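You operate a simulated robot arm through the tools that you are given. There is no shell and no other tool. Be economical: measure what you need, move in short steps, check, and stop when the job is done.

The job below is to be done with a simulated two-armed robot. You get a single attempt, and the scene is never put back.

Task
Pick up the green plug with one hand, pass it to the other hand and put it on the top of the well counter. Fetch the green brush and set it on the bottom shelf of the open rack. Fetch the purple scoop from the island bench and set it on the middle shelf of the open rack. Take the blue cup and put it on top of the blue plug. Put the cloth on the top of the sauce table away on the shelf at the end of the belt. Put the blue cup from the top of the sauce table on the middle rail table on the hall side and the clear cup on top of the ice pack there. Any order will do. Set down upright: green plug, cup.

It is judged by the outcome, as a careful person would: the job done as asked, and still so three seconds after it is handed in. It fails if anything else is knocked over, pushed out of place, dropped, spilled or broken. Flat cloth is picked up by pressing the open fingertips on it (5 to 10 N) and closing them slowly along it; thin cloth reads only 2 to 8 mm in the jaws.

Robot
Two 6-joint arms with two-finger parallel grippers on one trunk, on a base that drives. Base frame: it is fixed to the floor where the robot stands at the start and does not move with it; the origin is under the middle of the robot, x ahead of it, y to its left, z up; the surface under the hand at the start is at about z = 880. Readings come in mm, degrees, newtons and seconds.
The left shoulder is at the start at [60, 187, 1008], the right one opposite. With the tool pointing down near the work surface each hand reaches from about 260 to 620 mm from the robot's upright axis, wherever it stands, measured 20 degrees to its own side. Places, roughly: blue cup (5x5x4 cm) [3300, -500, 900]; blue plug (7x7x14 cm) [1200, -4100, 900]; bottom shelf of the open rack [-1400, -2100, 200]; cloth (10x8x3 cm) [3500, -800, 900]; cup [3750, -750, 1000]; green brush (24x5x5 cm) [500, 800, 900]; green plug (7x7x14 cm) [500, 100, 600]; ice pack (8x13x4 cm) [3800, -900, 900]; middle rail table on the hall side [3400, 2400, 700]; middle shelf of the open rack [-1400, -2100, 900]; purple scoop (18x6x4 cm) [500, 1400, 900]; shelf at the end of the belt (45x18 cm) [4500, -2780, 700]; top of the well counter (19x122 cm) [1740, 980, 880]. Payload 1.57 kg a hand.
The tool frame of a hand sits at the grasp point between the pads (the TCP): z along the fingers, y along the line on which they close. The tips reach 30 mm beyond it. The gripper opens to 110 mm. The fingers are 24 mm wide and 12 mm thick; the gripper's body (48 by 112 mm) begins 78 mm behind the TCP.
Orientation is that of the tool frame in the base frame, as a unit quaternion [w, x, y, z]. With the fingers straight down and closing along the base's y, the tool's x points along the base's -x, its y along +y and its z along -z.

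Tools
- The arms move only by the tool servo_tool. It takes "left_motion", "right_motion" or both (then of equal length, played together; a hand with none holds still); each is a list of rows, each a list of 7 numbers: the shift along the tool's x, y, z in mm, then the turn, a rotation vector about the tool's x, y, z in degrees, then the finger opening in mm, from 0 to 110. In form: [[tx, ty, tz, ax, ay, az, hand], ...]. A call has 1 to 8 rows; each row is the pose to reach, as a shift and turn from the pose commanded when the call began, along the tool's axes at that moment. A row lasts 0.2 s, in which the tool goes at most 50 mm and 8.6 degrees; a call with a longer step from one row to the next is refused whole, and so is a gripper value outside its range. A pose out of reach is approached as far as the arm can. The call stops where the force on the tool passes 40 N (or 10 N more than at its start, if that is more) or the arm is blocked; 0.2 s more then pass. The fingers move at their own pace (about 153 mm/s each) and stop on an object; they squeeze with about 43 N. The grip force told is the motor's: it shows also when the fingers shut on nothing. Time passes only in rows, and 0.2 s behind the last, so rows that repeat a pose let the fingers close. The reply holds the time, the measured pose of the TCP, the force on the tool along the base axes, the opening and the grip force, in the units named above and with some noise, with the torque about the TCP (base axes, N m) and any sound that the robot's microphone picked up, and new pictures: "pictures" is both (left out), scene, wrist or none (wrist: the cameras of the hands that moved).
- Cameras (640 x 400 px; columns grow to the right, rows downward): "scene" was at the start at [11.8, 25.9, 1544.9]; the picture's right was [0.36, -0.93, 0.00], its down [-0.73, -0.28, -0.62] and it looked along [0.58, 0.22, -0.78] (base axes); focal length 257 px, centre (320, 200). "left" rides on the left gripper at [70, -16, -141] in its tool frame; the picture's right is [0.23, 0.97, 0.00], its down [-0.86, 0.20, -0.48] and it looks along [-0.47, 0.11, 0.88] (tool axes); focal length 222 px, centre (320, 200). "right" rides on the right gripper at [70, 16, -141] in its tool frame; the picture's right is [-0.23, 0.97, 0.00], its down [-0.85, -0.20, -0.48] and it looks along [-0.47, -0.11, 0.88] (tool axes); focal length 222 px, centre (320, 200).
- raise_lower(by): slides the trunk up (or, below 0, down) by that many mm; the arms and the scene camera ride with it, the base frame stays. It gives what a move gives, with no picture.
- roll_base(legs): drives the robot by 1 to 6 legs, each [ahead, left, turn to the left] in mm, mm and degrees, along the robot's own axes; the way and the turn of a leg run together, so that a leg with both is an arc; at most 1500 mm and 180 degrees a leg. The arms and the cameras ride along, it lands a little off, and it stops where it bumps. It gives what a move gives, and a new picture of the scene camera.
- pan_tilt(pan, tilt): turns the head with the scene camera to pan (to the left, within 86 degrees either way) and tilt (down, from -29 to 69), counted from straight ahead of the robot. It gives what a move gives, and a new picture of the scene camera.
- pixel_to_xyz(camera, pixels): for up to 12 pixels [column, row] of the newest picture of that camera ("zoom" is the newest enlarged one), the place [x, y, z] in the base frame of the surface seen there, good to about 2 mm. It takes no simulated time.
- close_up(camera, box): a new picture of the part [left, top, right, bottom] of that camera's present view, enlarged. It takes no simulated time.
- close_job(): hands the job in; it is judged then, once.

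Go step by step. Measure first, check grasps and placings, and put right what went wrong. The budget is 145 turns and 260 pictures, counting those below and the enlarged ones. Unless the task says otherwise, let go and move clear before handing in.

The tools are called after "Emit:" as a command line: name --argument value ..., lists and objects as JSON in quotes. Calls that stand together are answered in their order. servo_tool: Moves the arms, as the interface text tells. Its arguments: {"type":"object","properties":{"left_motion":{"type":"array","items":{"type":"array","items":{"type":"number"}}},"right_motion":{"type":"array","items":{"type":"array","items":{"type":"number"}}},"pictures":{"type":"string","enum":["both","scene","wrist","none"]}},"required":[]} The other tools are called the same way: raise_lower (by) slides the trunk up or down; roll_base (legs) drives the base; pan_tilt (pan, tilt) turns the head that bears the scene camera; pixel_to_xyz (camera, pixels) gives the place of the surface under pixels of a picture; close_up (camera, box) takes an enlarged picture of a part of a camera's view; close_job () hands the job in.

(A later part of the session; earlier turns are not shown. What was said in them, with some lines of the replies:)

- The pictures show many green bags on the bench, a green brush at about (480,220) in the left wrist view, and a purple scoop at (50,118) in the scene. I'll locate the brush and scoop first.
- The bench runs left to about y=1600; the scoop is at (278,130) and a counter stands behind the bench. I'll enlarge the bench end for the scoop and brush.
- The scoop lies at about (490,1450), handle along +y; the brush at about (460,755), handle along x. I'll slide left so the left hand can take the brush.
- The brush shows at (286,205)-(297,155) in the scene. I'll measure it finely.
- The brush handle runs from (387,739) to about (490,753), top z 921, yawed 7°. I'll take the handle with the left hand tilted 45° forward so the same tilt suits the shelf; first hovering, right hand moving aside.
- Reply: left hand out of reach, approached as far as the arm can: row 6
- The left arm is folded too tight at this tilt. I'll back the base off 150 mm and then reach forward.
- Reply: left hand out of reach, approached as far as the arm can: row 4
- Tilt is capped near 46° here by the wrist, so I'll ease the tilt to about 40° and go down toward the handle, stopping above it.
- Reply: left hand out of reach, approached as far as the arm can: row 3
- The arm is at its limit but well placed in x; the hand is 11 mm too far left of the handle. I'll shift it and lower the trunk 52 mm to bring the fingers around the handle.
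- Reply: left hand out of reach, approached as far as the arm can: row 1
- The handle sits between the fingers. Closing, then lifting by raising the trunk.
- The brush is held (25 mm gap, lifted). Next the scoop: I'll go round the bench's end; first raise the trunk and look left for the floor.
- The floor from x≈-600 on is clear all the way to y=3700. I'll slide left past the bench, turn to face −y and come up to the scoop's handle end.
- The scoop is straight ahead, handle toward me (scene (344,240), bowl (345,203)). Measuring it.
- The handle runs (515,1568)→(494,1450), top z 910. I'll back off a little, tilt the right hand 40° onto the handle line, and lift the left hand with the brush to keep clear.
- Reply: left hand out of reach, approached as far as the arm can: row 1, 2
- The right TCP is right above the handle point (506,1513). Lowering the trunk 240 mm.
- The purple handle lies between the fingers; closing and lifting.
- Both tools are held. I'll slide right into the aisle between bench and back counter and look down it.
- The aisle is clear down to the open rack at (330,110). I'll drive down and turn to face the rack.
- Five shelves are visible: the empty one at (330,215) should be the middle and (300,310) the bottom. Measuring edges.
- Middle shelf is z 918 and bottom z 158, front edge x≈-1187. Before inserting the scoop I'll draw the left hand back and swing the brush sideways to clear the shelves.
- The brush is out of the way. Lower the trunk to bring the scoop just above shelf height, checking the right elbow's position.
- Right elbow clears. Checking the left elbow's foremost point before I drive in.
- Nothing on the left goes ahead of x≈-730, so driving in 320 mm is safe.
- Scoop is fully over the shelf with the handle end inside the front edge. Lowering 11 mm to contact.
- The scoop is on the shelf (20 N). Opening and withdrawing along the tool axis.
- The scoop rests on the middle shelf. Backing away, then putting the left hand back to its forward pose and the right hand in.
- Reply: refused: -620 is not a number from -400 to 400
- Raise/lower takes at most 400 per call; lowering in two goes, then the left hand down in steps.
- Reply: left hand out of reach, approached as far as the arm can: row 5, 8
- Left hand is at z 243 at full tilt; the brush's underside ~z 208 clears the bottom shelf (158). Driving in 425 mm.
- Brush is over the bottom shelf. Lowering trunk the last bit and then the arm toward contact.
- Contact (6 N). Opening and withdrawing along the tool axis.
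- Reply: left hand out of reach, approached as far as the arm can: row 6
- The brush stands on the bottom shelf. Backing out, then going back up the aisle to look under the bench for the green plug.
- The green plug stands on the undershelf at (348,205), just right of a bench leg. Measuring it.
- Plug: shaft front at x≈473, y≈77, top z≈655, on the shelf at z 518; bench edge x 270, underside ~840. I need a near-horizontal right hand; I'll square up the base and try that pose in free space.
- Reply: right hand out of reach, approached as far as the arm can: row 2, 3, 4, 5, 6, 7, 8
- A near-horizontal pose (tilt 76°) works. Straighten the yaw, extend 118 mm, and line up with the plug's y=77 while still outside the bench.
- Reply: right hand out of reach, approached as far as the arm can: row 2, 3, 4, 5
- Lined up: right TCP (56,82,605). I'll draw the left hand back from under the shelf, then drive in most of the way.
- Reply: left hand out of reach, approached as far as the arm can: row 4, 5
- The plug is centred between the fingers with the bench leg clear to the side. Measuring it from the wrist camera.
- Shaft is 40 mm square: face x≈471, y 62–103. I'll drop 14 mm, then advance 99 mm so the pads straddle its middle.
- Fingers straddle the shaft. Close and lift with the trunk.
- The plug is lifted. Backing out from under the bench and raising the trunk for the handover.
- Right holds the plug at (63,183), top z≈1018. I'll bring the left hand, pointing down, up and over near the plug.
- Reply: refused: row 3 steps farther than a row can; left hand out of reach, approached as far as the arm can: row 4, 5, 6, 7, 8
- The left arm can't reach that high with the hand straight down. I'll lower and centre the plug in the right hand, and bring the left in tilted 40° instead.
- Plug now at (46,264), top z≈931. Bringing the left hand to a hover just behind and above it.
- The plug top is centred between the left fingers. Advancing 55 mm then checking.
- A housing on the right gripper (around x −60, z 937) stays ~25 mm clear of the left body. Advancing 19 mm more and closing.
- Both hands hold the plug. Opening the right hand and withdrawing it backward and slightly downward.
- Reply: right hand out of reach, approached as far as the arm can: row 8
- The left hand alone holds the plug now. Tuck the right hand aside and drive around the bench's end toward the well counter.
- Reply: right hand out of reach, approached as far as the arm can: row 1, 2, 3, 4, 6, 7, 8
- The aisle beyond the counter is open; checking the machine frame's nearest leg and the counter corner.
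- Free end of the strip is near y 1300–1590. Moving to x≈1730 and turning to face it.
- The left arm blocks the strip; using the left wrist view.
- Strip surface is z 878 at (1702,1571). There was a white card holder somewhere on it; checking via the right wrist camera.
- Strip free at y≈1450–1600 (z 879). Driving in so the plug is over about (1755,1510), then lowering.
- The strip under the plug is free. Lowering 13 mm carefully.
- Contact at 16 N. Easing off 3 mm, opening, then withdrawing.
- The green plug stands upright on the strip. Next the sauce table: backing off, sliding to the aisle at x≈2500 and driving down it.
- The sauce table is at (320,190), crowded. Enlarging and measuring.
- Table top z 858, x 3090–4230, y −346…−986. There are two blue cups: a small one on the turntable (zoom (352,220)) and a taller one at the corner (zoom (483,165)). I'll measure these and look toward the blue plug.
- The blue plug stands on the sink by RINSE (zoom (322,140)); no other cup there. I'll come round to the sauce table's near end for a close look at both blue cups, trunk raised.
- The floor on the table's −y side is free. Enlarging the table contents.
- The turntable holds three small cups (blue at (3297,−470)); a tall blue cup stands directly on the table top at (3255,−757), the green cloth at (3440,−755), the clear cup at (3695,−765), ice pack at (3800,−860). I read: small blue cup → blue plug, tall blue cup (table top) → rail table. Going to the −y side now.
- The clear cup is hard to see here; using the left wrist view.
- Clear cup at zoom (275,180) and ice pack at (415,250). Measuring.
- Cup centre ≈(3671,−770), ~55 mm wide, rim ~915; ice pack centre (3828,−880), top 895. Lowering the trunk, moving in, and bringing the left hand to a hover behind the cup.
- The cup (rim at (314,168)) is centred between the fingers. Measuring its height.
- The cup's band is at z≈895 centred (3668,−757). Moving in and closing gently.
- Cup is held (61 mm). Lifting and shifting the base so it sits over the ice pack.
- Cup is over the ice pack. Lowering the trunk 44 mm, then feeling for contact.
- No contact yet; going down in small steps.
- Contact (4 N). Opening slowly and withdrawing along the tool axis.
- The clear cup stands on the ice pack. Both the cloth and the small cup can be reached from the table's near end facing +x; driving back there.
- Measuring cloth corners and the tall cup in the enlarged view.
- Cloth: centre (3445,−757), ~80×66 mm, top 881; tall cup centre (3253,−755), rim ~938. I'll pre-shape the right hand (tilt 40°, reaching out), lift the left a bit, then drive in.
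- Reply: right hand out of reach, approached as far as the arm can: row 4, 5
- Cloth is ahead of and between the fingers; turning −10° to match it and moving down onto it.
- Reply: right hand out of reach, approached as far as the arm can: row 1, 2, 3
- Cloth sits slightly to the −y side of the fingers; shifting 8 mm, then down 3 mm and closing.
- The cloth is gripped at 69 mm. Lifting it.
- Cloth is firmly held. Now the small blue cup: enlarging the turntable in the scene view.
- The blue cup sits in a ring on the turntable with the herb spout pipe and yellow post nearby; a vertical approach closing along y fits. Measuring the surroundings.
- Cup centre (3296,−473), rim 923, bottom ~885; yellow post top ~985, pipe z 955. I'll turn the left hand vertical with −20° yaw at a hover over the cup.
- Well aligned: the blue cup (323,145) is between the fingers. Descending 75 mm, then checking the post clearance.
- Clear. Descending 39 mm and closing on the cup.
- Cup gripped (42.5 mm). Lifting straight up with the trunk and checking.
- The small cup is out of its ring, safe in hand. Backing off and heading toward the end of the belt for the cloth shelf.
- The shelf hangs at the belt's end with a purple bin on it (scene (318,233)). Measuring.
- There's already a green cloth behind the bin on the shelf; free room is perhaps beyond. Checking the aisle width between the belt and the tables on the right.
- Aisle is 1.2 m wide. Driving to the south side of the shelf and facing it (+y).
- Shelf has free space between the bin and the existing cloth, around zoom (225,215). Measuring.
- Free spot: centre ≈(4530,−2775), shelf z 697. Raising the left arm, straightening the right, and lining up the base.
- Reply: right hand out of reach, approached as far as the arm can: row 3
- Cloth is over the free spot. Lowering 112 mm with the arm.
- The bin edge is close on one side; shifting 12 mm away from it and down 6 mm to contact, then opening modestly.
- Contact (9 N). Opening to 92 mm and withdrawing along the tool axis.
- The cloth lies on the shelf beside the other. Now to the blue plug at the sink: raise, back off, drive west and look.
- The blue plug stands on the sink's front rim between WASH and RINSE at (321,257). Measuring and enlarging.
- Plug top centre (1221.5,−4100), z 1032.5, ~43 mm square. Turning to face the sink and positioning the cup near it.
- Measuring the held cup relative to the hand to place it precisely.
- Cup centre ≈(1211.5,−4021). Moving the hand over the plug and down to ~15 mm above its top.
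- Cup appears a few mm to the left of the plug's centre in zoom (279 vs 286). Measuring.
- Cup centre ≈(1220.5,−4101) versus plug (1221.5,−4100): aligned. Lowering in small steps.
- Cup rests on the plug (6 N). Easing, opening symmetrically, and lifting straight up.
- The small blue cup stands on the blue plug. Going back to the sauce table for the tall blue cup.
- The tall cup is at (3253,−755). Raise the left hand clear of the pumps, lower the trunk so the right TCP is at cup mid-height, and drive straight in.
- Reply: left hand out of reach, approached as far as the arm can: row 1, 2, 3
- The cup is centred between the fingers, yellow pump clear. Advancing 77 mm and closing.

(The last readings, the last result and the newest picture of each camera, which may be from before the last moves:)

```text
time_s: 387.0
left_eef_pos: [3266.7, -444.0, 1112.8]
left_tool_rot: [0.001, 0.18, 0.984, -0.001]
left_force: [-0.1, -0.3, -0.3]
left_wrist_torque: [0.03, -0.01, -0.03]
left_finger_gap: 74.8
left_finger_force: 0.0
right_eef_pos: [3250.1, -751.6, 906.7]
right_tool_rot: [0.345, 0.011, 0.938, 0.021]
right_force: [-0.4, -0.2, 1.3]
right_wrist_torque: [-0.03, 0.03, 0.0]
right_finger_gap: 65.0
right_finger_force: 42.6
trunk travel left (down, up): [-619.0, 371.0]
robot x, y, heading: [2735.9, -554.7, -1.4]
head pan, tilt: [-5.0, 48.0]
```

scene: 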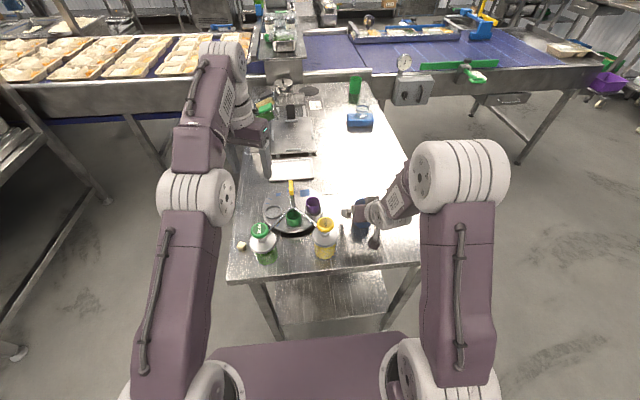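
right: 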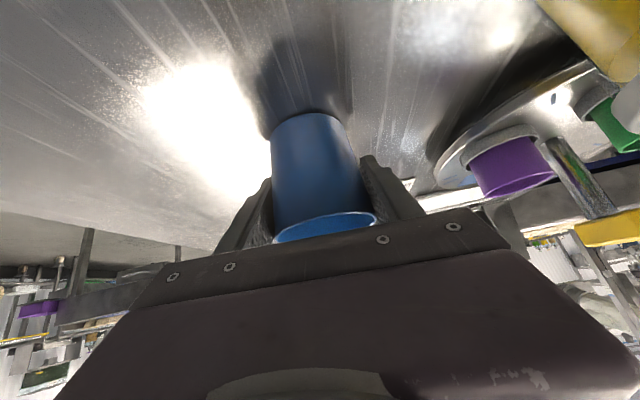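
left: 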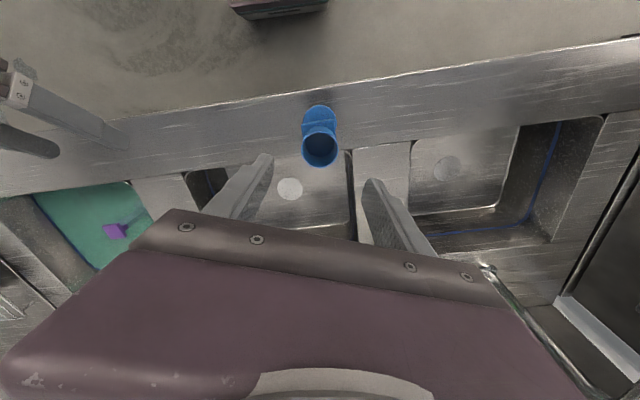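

Tall cup held (65 mm). Lifting, backing off and driving north to the rail tables (three machine bays).

Emit:
raise_lower --by 170

Emit:
roll_base --legs '[[-330, 0, 1.4], [0, 1480, 0], [0, 1480, 0]]'

Emit:
pan_tilt --pan 0 --tilt 38

```text
time_s: 388.9
left_eef_pos: [3267.2, -444.3, 1283.2]
left_tool_rot: [0.0, 0.18, 0.984, 0.0]
left_force: [-0.2, 0.5, -0.4]
left_wrist_torque: [0.01, -0.04, 0.01]
left_finger_gap: 75.0
left_finger_force: 0.0
right_eef_pos: [3250.9, -752.3, 1078.1]
right_tool_rot: [0.345, 0.01, 0.938, 0.021]
right_force: [-0.4, -0.3, -1.3]
right_wrist_torque: [-0.02, 0.03, 0.03]
right_finger_gap: 64.5
right_finger_force: 42.7
trunk travel left (down, up): [-789.0, 201.0]
robot x, y, heading: [2736.5, -551.9, -1.2]
head pan, tilt: [-5.0, 48.0]
```

```text
time_s: 405.0
left_eef_pos: [2904.0, 2545.5, 1282.4]
left_tool_rot: [0.0, 0.162, 0.987, -0.001]
left_force: [-0.5, -0.7, -1.4]
left_wrist_torque: [0.01, -0.01, 0.0]
left_finger_gap: 74.8
left_finger_force: 0.0
right_eef_pos: [2898.3, 2236.2, 1077.6]
right_tool_rot: [0.345, -0.008, 0.938, 0.028]
right_force: [-0.9, 0.3, -0.1]
right_wrist_torque: [0.01, -0.01, -0.03]
right_finger_gap: 64.3
right_finger_force: 42.9
trunk travel left (down, up): [-789.0, 201.0]
robot x, y, heading: [2376.0, 2414.6, 0.4]
head pan, tilt: [-5.0, 48.0]
```

scene: 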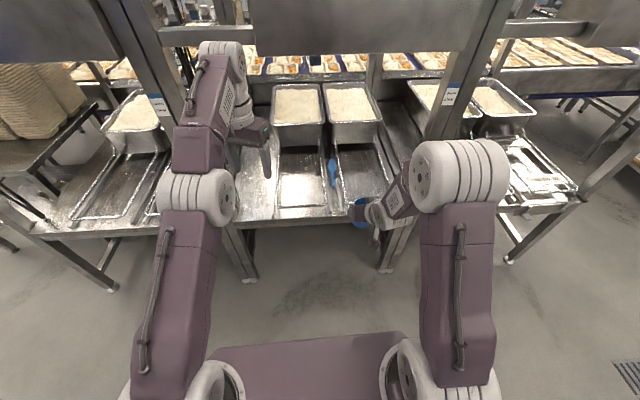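

```text
time_s: 405.7
left_eef_pos: [2902.8, 2546.6, 1282.7]
left_tool_rot: [0.002, 0.162, 0.987, 0.001]
left_force: [-0.7, 0.0, 0.9]
left_wrist_torque: [0.0, 0.01, 0.01]
left_finger_gap: 75.1
left_finger_force: 0.0
right_eef_pos: [2898.4, 2237.7, 1078.5]
right_tool_rot: [0.345, -0.007, 0.938, 0.027]
right_force: [-0.3, -0.6, -0.4]
right_wrist_torque: [-0.02, -0.01, -0.03]
right_finger_gap: 64.1
right_finger_force: 42.8
trunk travel left (down, up): [-789.0, 201.0]
robot x, y, heading: [2375.1, 2414.3, 0.8]
head pan, tilt: [0.0, 38.0]
```

scene: 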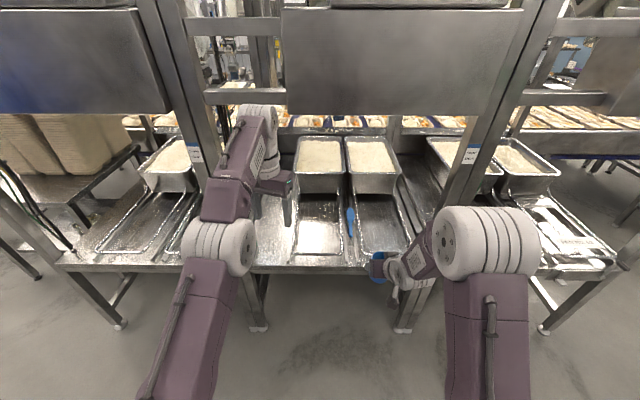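

The middle bay's table is ahead with two tray runs and a blue tool at (350,215). Enlarging and measuring.

Emit:
close_up --camera "scene" --box '[220, 120, 480, 290]'

Emit:
pixel_to_xyz --camera "scene" --pixels '[[320, 240], [370, 235], [348, 255], [285, 225], [275, 255], [410, 200], [320, 268], [320, 205], [350, 215], [256, 320], [403, 320], [300, 215]]'

```text
2.35 times, centred on (350, 205) of scene
```

zoom: 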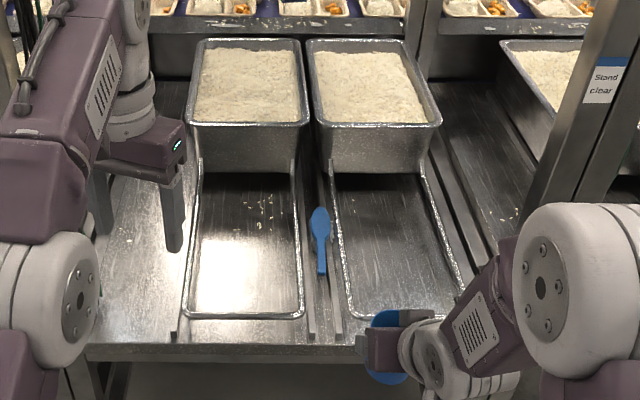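

```text
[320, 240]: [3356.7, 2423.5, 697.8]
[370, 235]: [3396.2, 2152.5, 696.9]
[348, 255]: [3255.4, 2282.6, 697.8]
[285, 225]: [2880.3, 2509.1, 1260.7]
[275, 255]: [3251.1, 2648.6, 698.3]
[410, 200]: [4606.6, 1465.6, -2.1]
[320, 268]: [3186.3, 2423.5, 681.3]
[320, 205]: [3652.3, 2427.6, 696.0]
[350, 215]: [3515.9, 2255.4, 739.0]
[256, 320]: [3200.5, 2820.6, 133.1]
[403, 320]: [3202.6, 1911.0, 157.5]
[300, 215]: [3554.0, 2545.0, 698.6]
```

Flat free area lies left of the rails around (3330,2645), surface z 698. Checking overhead structure heights before reaching in.

Emit:
pixel_to_xyz --camera "scene" --pixels '[[400, 112], [245, 96], [200, 130], [190, 160], [100, 115], [300, 100], [207, 200], [270, 225], [262, 240]]'

Emit:
servo_tool --left_motion '[[28, -10, 0, 0, 0, 0, 75], [57, -19, 0, 0, 0, 0, 75], [85, -29, 0, 0, 0, 0, 75], [113, -39, 0, 0, 0, 0, 75], [142, -48, 0, 0, 0, 0, 75], [170, -58, 0, 0, 0, 0, 75]]' --pictures "scene"

```text
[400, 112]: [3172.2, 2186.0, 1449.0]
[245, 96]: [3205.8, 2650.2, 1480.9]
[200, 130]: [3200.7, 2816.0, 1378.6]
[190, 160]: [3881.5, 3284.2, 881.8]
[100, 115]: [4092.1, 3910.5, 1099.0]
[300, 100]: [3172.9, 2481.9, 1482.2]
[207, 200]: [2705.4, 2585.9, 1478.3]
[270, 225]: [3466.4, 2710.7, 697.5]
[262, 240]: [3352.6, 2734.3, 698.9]
```

```text
time_s: 407.1
left_eef_pos: [2720.9, 2543.9, 1280.2]
left_tool_rot: [0.002, 0.161, 0.987, 0.0]
left_force: [0.1, 0.1, -0.1]
left_wrist_torque: [0.01, -0.02, 0.0]
left_finger_gap: 75.2
left_finger_force: 0.1
right_eef_pos: [2896.7, 2236.9, 1078.1]
right_tool_rot: [0.346, -0.008, 0.938, 0.027]
right_force: [0.3, -0.1, -0.6]
right_wrist_torque: [0.01, -0.01, -0.02]
right_finger_gap: 64.2
right_finger_force: 43.6
trunk travel left (down, up): [-789.0, 201.0]
robot x, y, heading: [2380.9, 2413.9, 1.0]
head pan, tilt: [0.0, 38.0]
```

scene: 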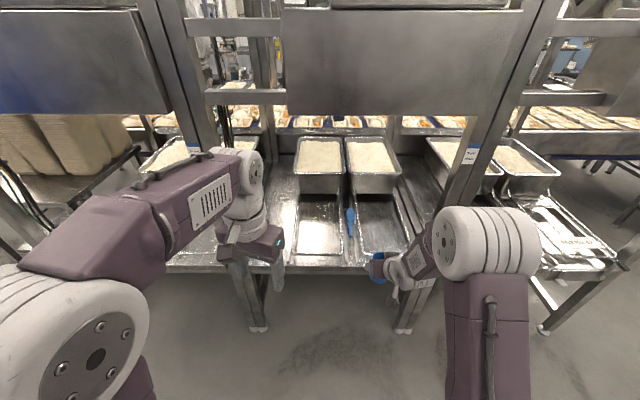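

Overhead panel bottom is z≈1445, ample. Lowering the trunk 300, sliding left and driving in.

Emit:
raise_lower --by -300

Emit:
roll_base --legs '[[0, 408, -1.0], [425, 0, 0]]'

Emit:
close_up --camera "right" --box '[0, 0, 640, 400]'

```text
time_s: 410.1
left_eef_pos: [2722.2, 2543.4, 979.5]
left_tool_rot: [0.0, 0.161, 0.987, 0.0]
left_force: [-0.2, 0.3, -0.4]
left_wrist_torque: [0.0, 0.02, 0.0]
left_finger_gap: 75.0
left_finger_force: 0.0
right_eef_pos: [2898.8, 2237.3, 778.7]
right_tool_rot: [0.345, -0.007, 0.938, 0.027]
right_force: [0.1, 0.7, -0.4]
right_wrist_torque: [0.0, 0.01, -0.01]
right_finger_gap: 64.5
right_finger_force: 42.9
trunk travel left (down, up): [-489.0, 501.0]
robot x, y, heading: [2378.1, 2417.5, 1.0]
head pan, tilt: [0.0, 38.0]
```

```text
time_s: 414.8
left_eef_pos: [3141.1, 2946.1, 978.3]
left_tool_rot: [0.0, 0.165, 0.986, 0.0]
left_force: [-1.1, 0.7, -0.2]
left_wrist_torque: [0.01, 0.04, 0.01]
left_finger_gap: 74.9
left_finger_force: 0.1
right_eef_pos: [3313.0, 2636.4, 776.7]
right_tool_rot: [0.346, -0.003, 0.938, 0.026]
right_force: [-0.2, -0.1, -0.3]
right_wrist_torque: [0.02, 0.06, 0.0]
right_finger_gap: 64.2
right_finger_force: 42.6
trunk travel left (down, up): [-489.0, 501.0]
robot x, y, heading: [2795.9, 2819.1, 0.2]
head pan, tilt: [0.0, 38.0]
```

scene: 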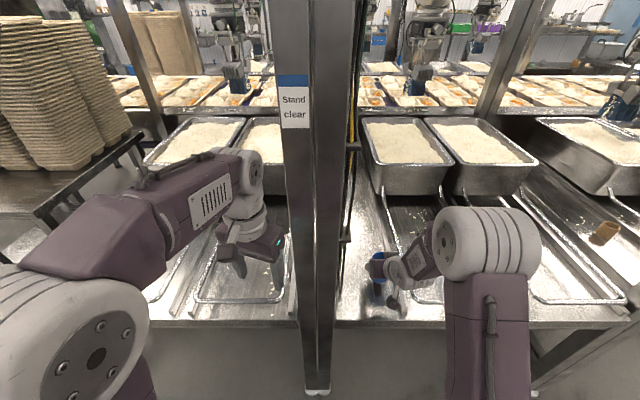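

```text
1.00 times, centred on (320, 200) of right (not enlarged: the box is as wide or as high as the picture)
```

zoom: 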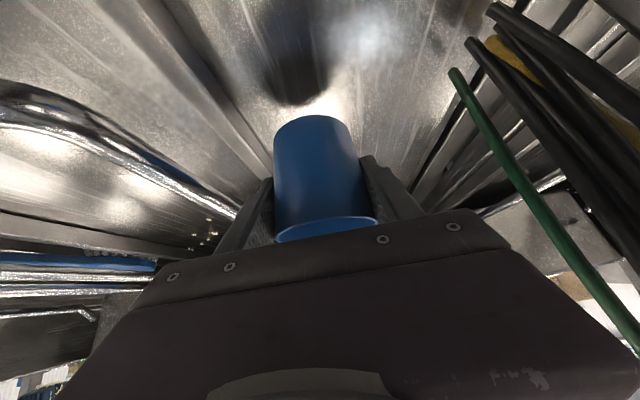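

The spot under the cup is flat and free (rail to one side, cables to the other). Lowering to contact.

Emit:
servo_tool --right_motion '[[5, 0, 6, 0, 0, 0, 45], [10, 0, 12, 0, 0, 0, 45], [15, 0, 18, 0, 0, 0, 45], [17.5, 0, 20.5, 0, 0, 0, 45], [17.5, 0, 20.5, 0, 0, 0, 45]]' --pictures "none"

```text
time_s: 416.0
left_eef_pos: [3139.1, 2946.4, 980.2]
left_tool_rot: [0.0, 0.166, 0.986, 0.0]
left_force: [-0.9, -0.1, -0.1]
left_wrist_torque: [-0.01, 0.01, -0.02]
left_finger_gap: 75.1
left_finger_force: 0.1
right_eef_pos: [3311.8, 2637.5, 750.8]
right_tool_rot: [0.345, -0.004, 0.938, 0.027]
right_force: [-0.1, -0.1, -0.4]
right_wrist_torque: [0.0, 0.02, 0.0]
right_finger_gap: 64.4
right_finger_force: 43.3
trunk travel left (down, up): [-489.0, 501.0]
robot x, y, heading: [2793.4, 2822.4, 0.4]
head pan, tilt: [0.0, 38.0]
```

Emit:
servo_tool --right_motion '[[1, 0, 1.2, 0, 0, 0, 45], [2, 0, 2.3, 0, 0, 0, 45], [3, 0, 3.5, 0, 0, 0, 45], [3, 0, 3.5, 0, 0, 0, 45]]' --pictures "none"

```text
time_s: 417.0
left_eef_pos: [3139.6, 2945.4, 980.8]
left_tool_rot: [0.001, 0.165, 0.986, 0.0]
left_force: [-0.2, 0.3, 1.2]
left_wrist_torque: [0.0, -0.06, -0.01]
left_finger_gap: 74.8
left_finger_force: 0.1
right_eef_pos: [3312.8, 2637.9, 748.1]
right_tool_rot: [0.346, -0.003, 0.938, 0.026]
right_force: [0.9, -2.4, 7.9]
right_wrist_torque: [-0.34, -0.01, 0.05]
right_finger_gap: 64.3
right_finger_force: 42.7
trunk travel left (down, up): [-489.0, 501.0]
robot x, y, heading: [2790.9, 2820.6, 0.1]
head pan, tilt: [0.0, 38.0]
```

Contact (8 N). Easing 1 mm, opening, and withdrawing.

Emit:
servo_tool --right_motion '[[-0.7, 0, -0.8, 0, 0, 0, 66], [-0.7, 0, -0.8, 0, 0, 0, 85], [-0.7, 0, -0.8, 0, 0, 0, 95], [-0.7, 0, -0.8, 0, 0, 0, 95], [0, 0, -35, 0, 0, 0, 95], [0, 0, -75, 0, 0, 0, 95], [0, 0, -120, 0, 0, 0, 95]]' --pictures "wrist"

Emit:
roll_base --legs '[[-350, 0, 0]]'

```text
time_s: 418.6
left_eef_pos: [3138.7, 2945.9, 980.9]
left_tool_rot: [0.002, 0.166, 0.986, -0.001]
left_force: [-0.2, 0.1, -0.4]
left_wrist_torque: [0.03, -0.01, -0.03]
left_finger_gap: 74.9
left_finger_force: 0.1
right_eef_pos: [3233.0, 2633.6, 839.9]
right_tool_rot: [0.346, -0.003, 0.938, 0.025]
right_force: [0.4, 0.2, 0.1]
right_wrist_torque: [0.01, -0.01, 0.01]
right_finger_gap: 95.1
right_finger_force: 0.0
trunk travel left (down, up): [-489.0, 501.0]
robot x, y, heading: [2795.8, 2819.1, 0.2]
head pan, tilt: [0.0, 38.0]
```

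right: 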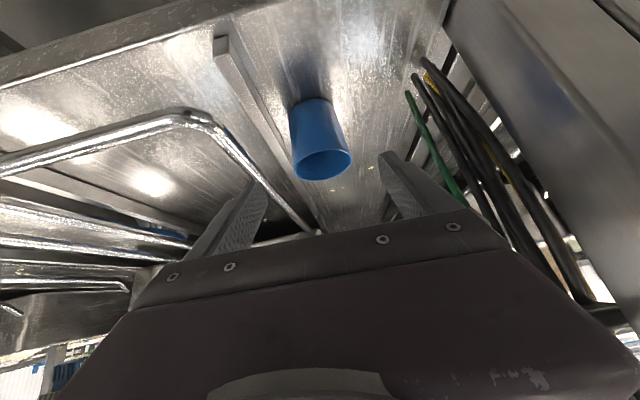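

```text
time_s: 420.9
left_eef_pos: [2785.3, 2944.9, 980.3]
left_tool_rot: [0.0, 0.164, 0.986, -0.001]
left_force: [0.1, -0.1, 0.8]
left_wrist_torque: [-0.02, 0.0, 0.04]
left_finger_gap: 74.9
left_finger_force: 0.1
right_eef_pos: [2879.9, 2631.8, 839.4]
right_tool_rot: [0.346, -0.004, 0.938, 0.026]
right_force: [-0.3, -0.2, -0.5]
right_wrist_torque: [0.0, 0.01, 0.0]
right_finger_gap: 95.1
right_finger_force: 0.0
trunk travel left (down, up): [-489.0, 501.0]
robot x, y, heading: [2436.6, 2819.4, 0.1]
head pan, tilt: [0.0, 38.0]
```

scene: 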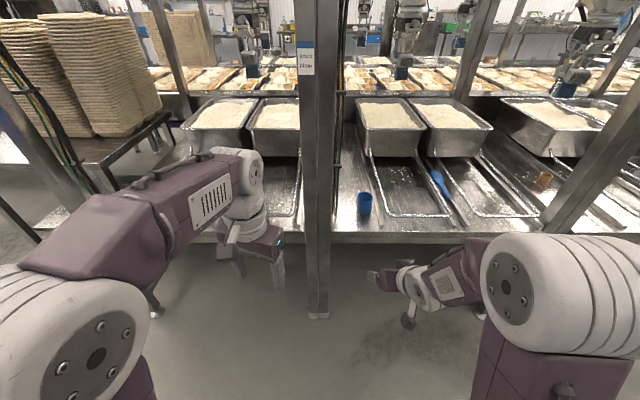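

The tall blue cup stands upright on the middle rail table at scene (364,204), and both hands are empty and clear. All the tasks are done, so I'm handing in.

Emit:
close_job

```text
The job is handed in.
```

I did every item and handed the job in. The result hasn't come back yet.

- **Green plug:** passed from the right hand to the left and stood upright on the well counter.
- **Green brush:** on the bottom shelf of the open rack.
- **Purple scoop:** on the middle shelf of the open rack.
- **Cloth:** on the shelf at the end of the belt, between the purple bin and the cloth already there.
- **Clear cup:** upright on the ice pack on the sauce table.
- **Blue cups:** there were two on the sauce table. I put the small one from the turntable (the one matching your 5x5x4 cm listing) on the blue plug. The taller one, which stood directly on the table top, is upright on the middle rail table. This split was my reading of the task.
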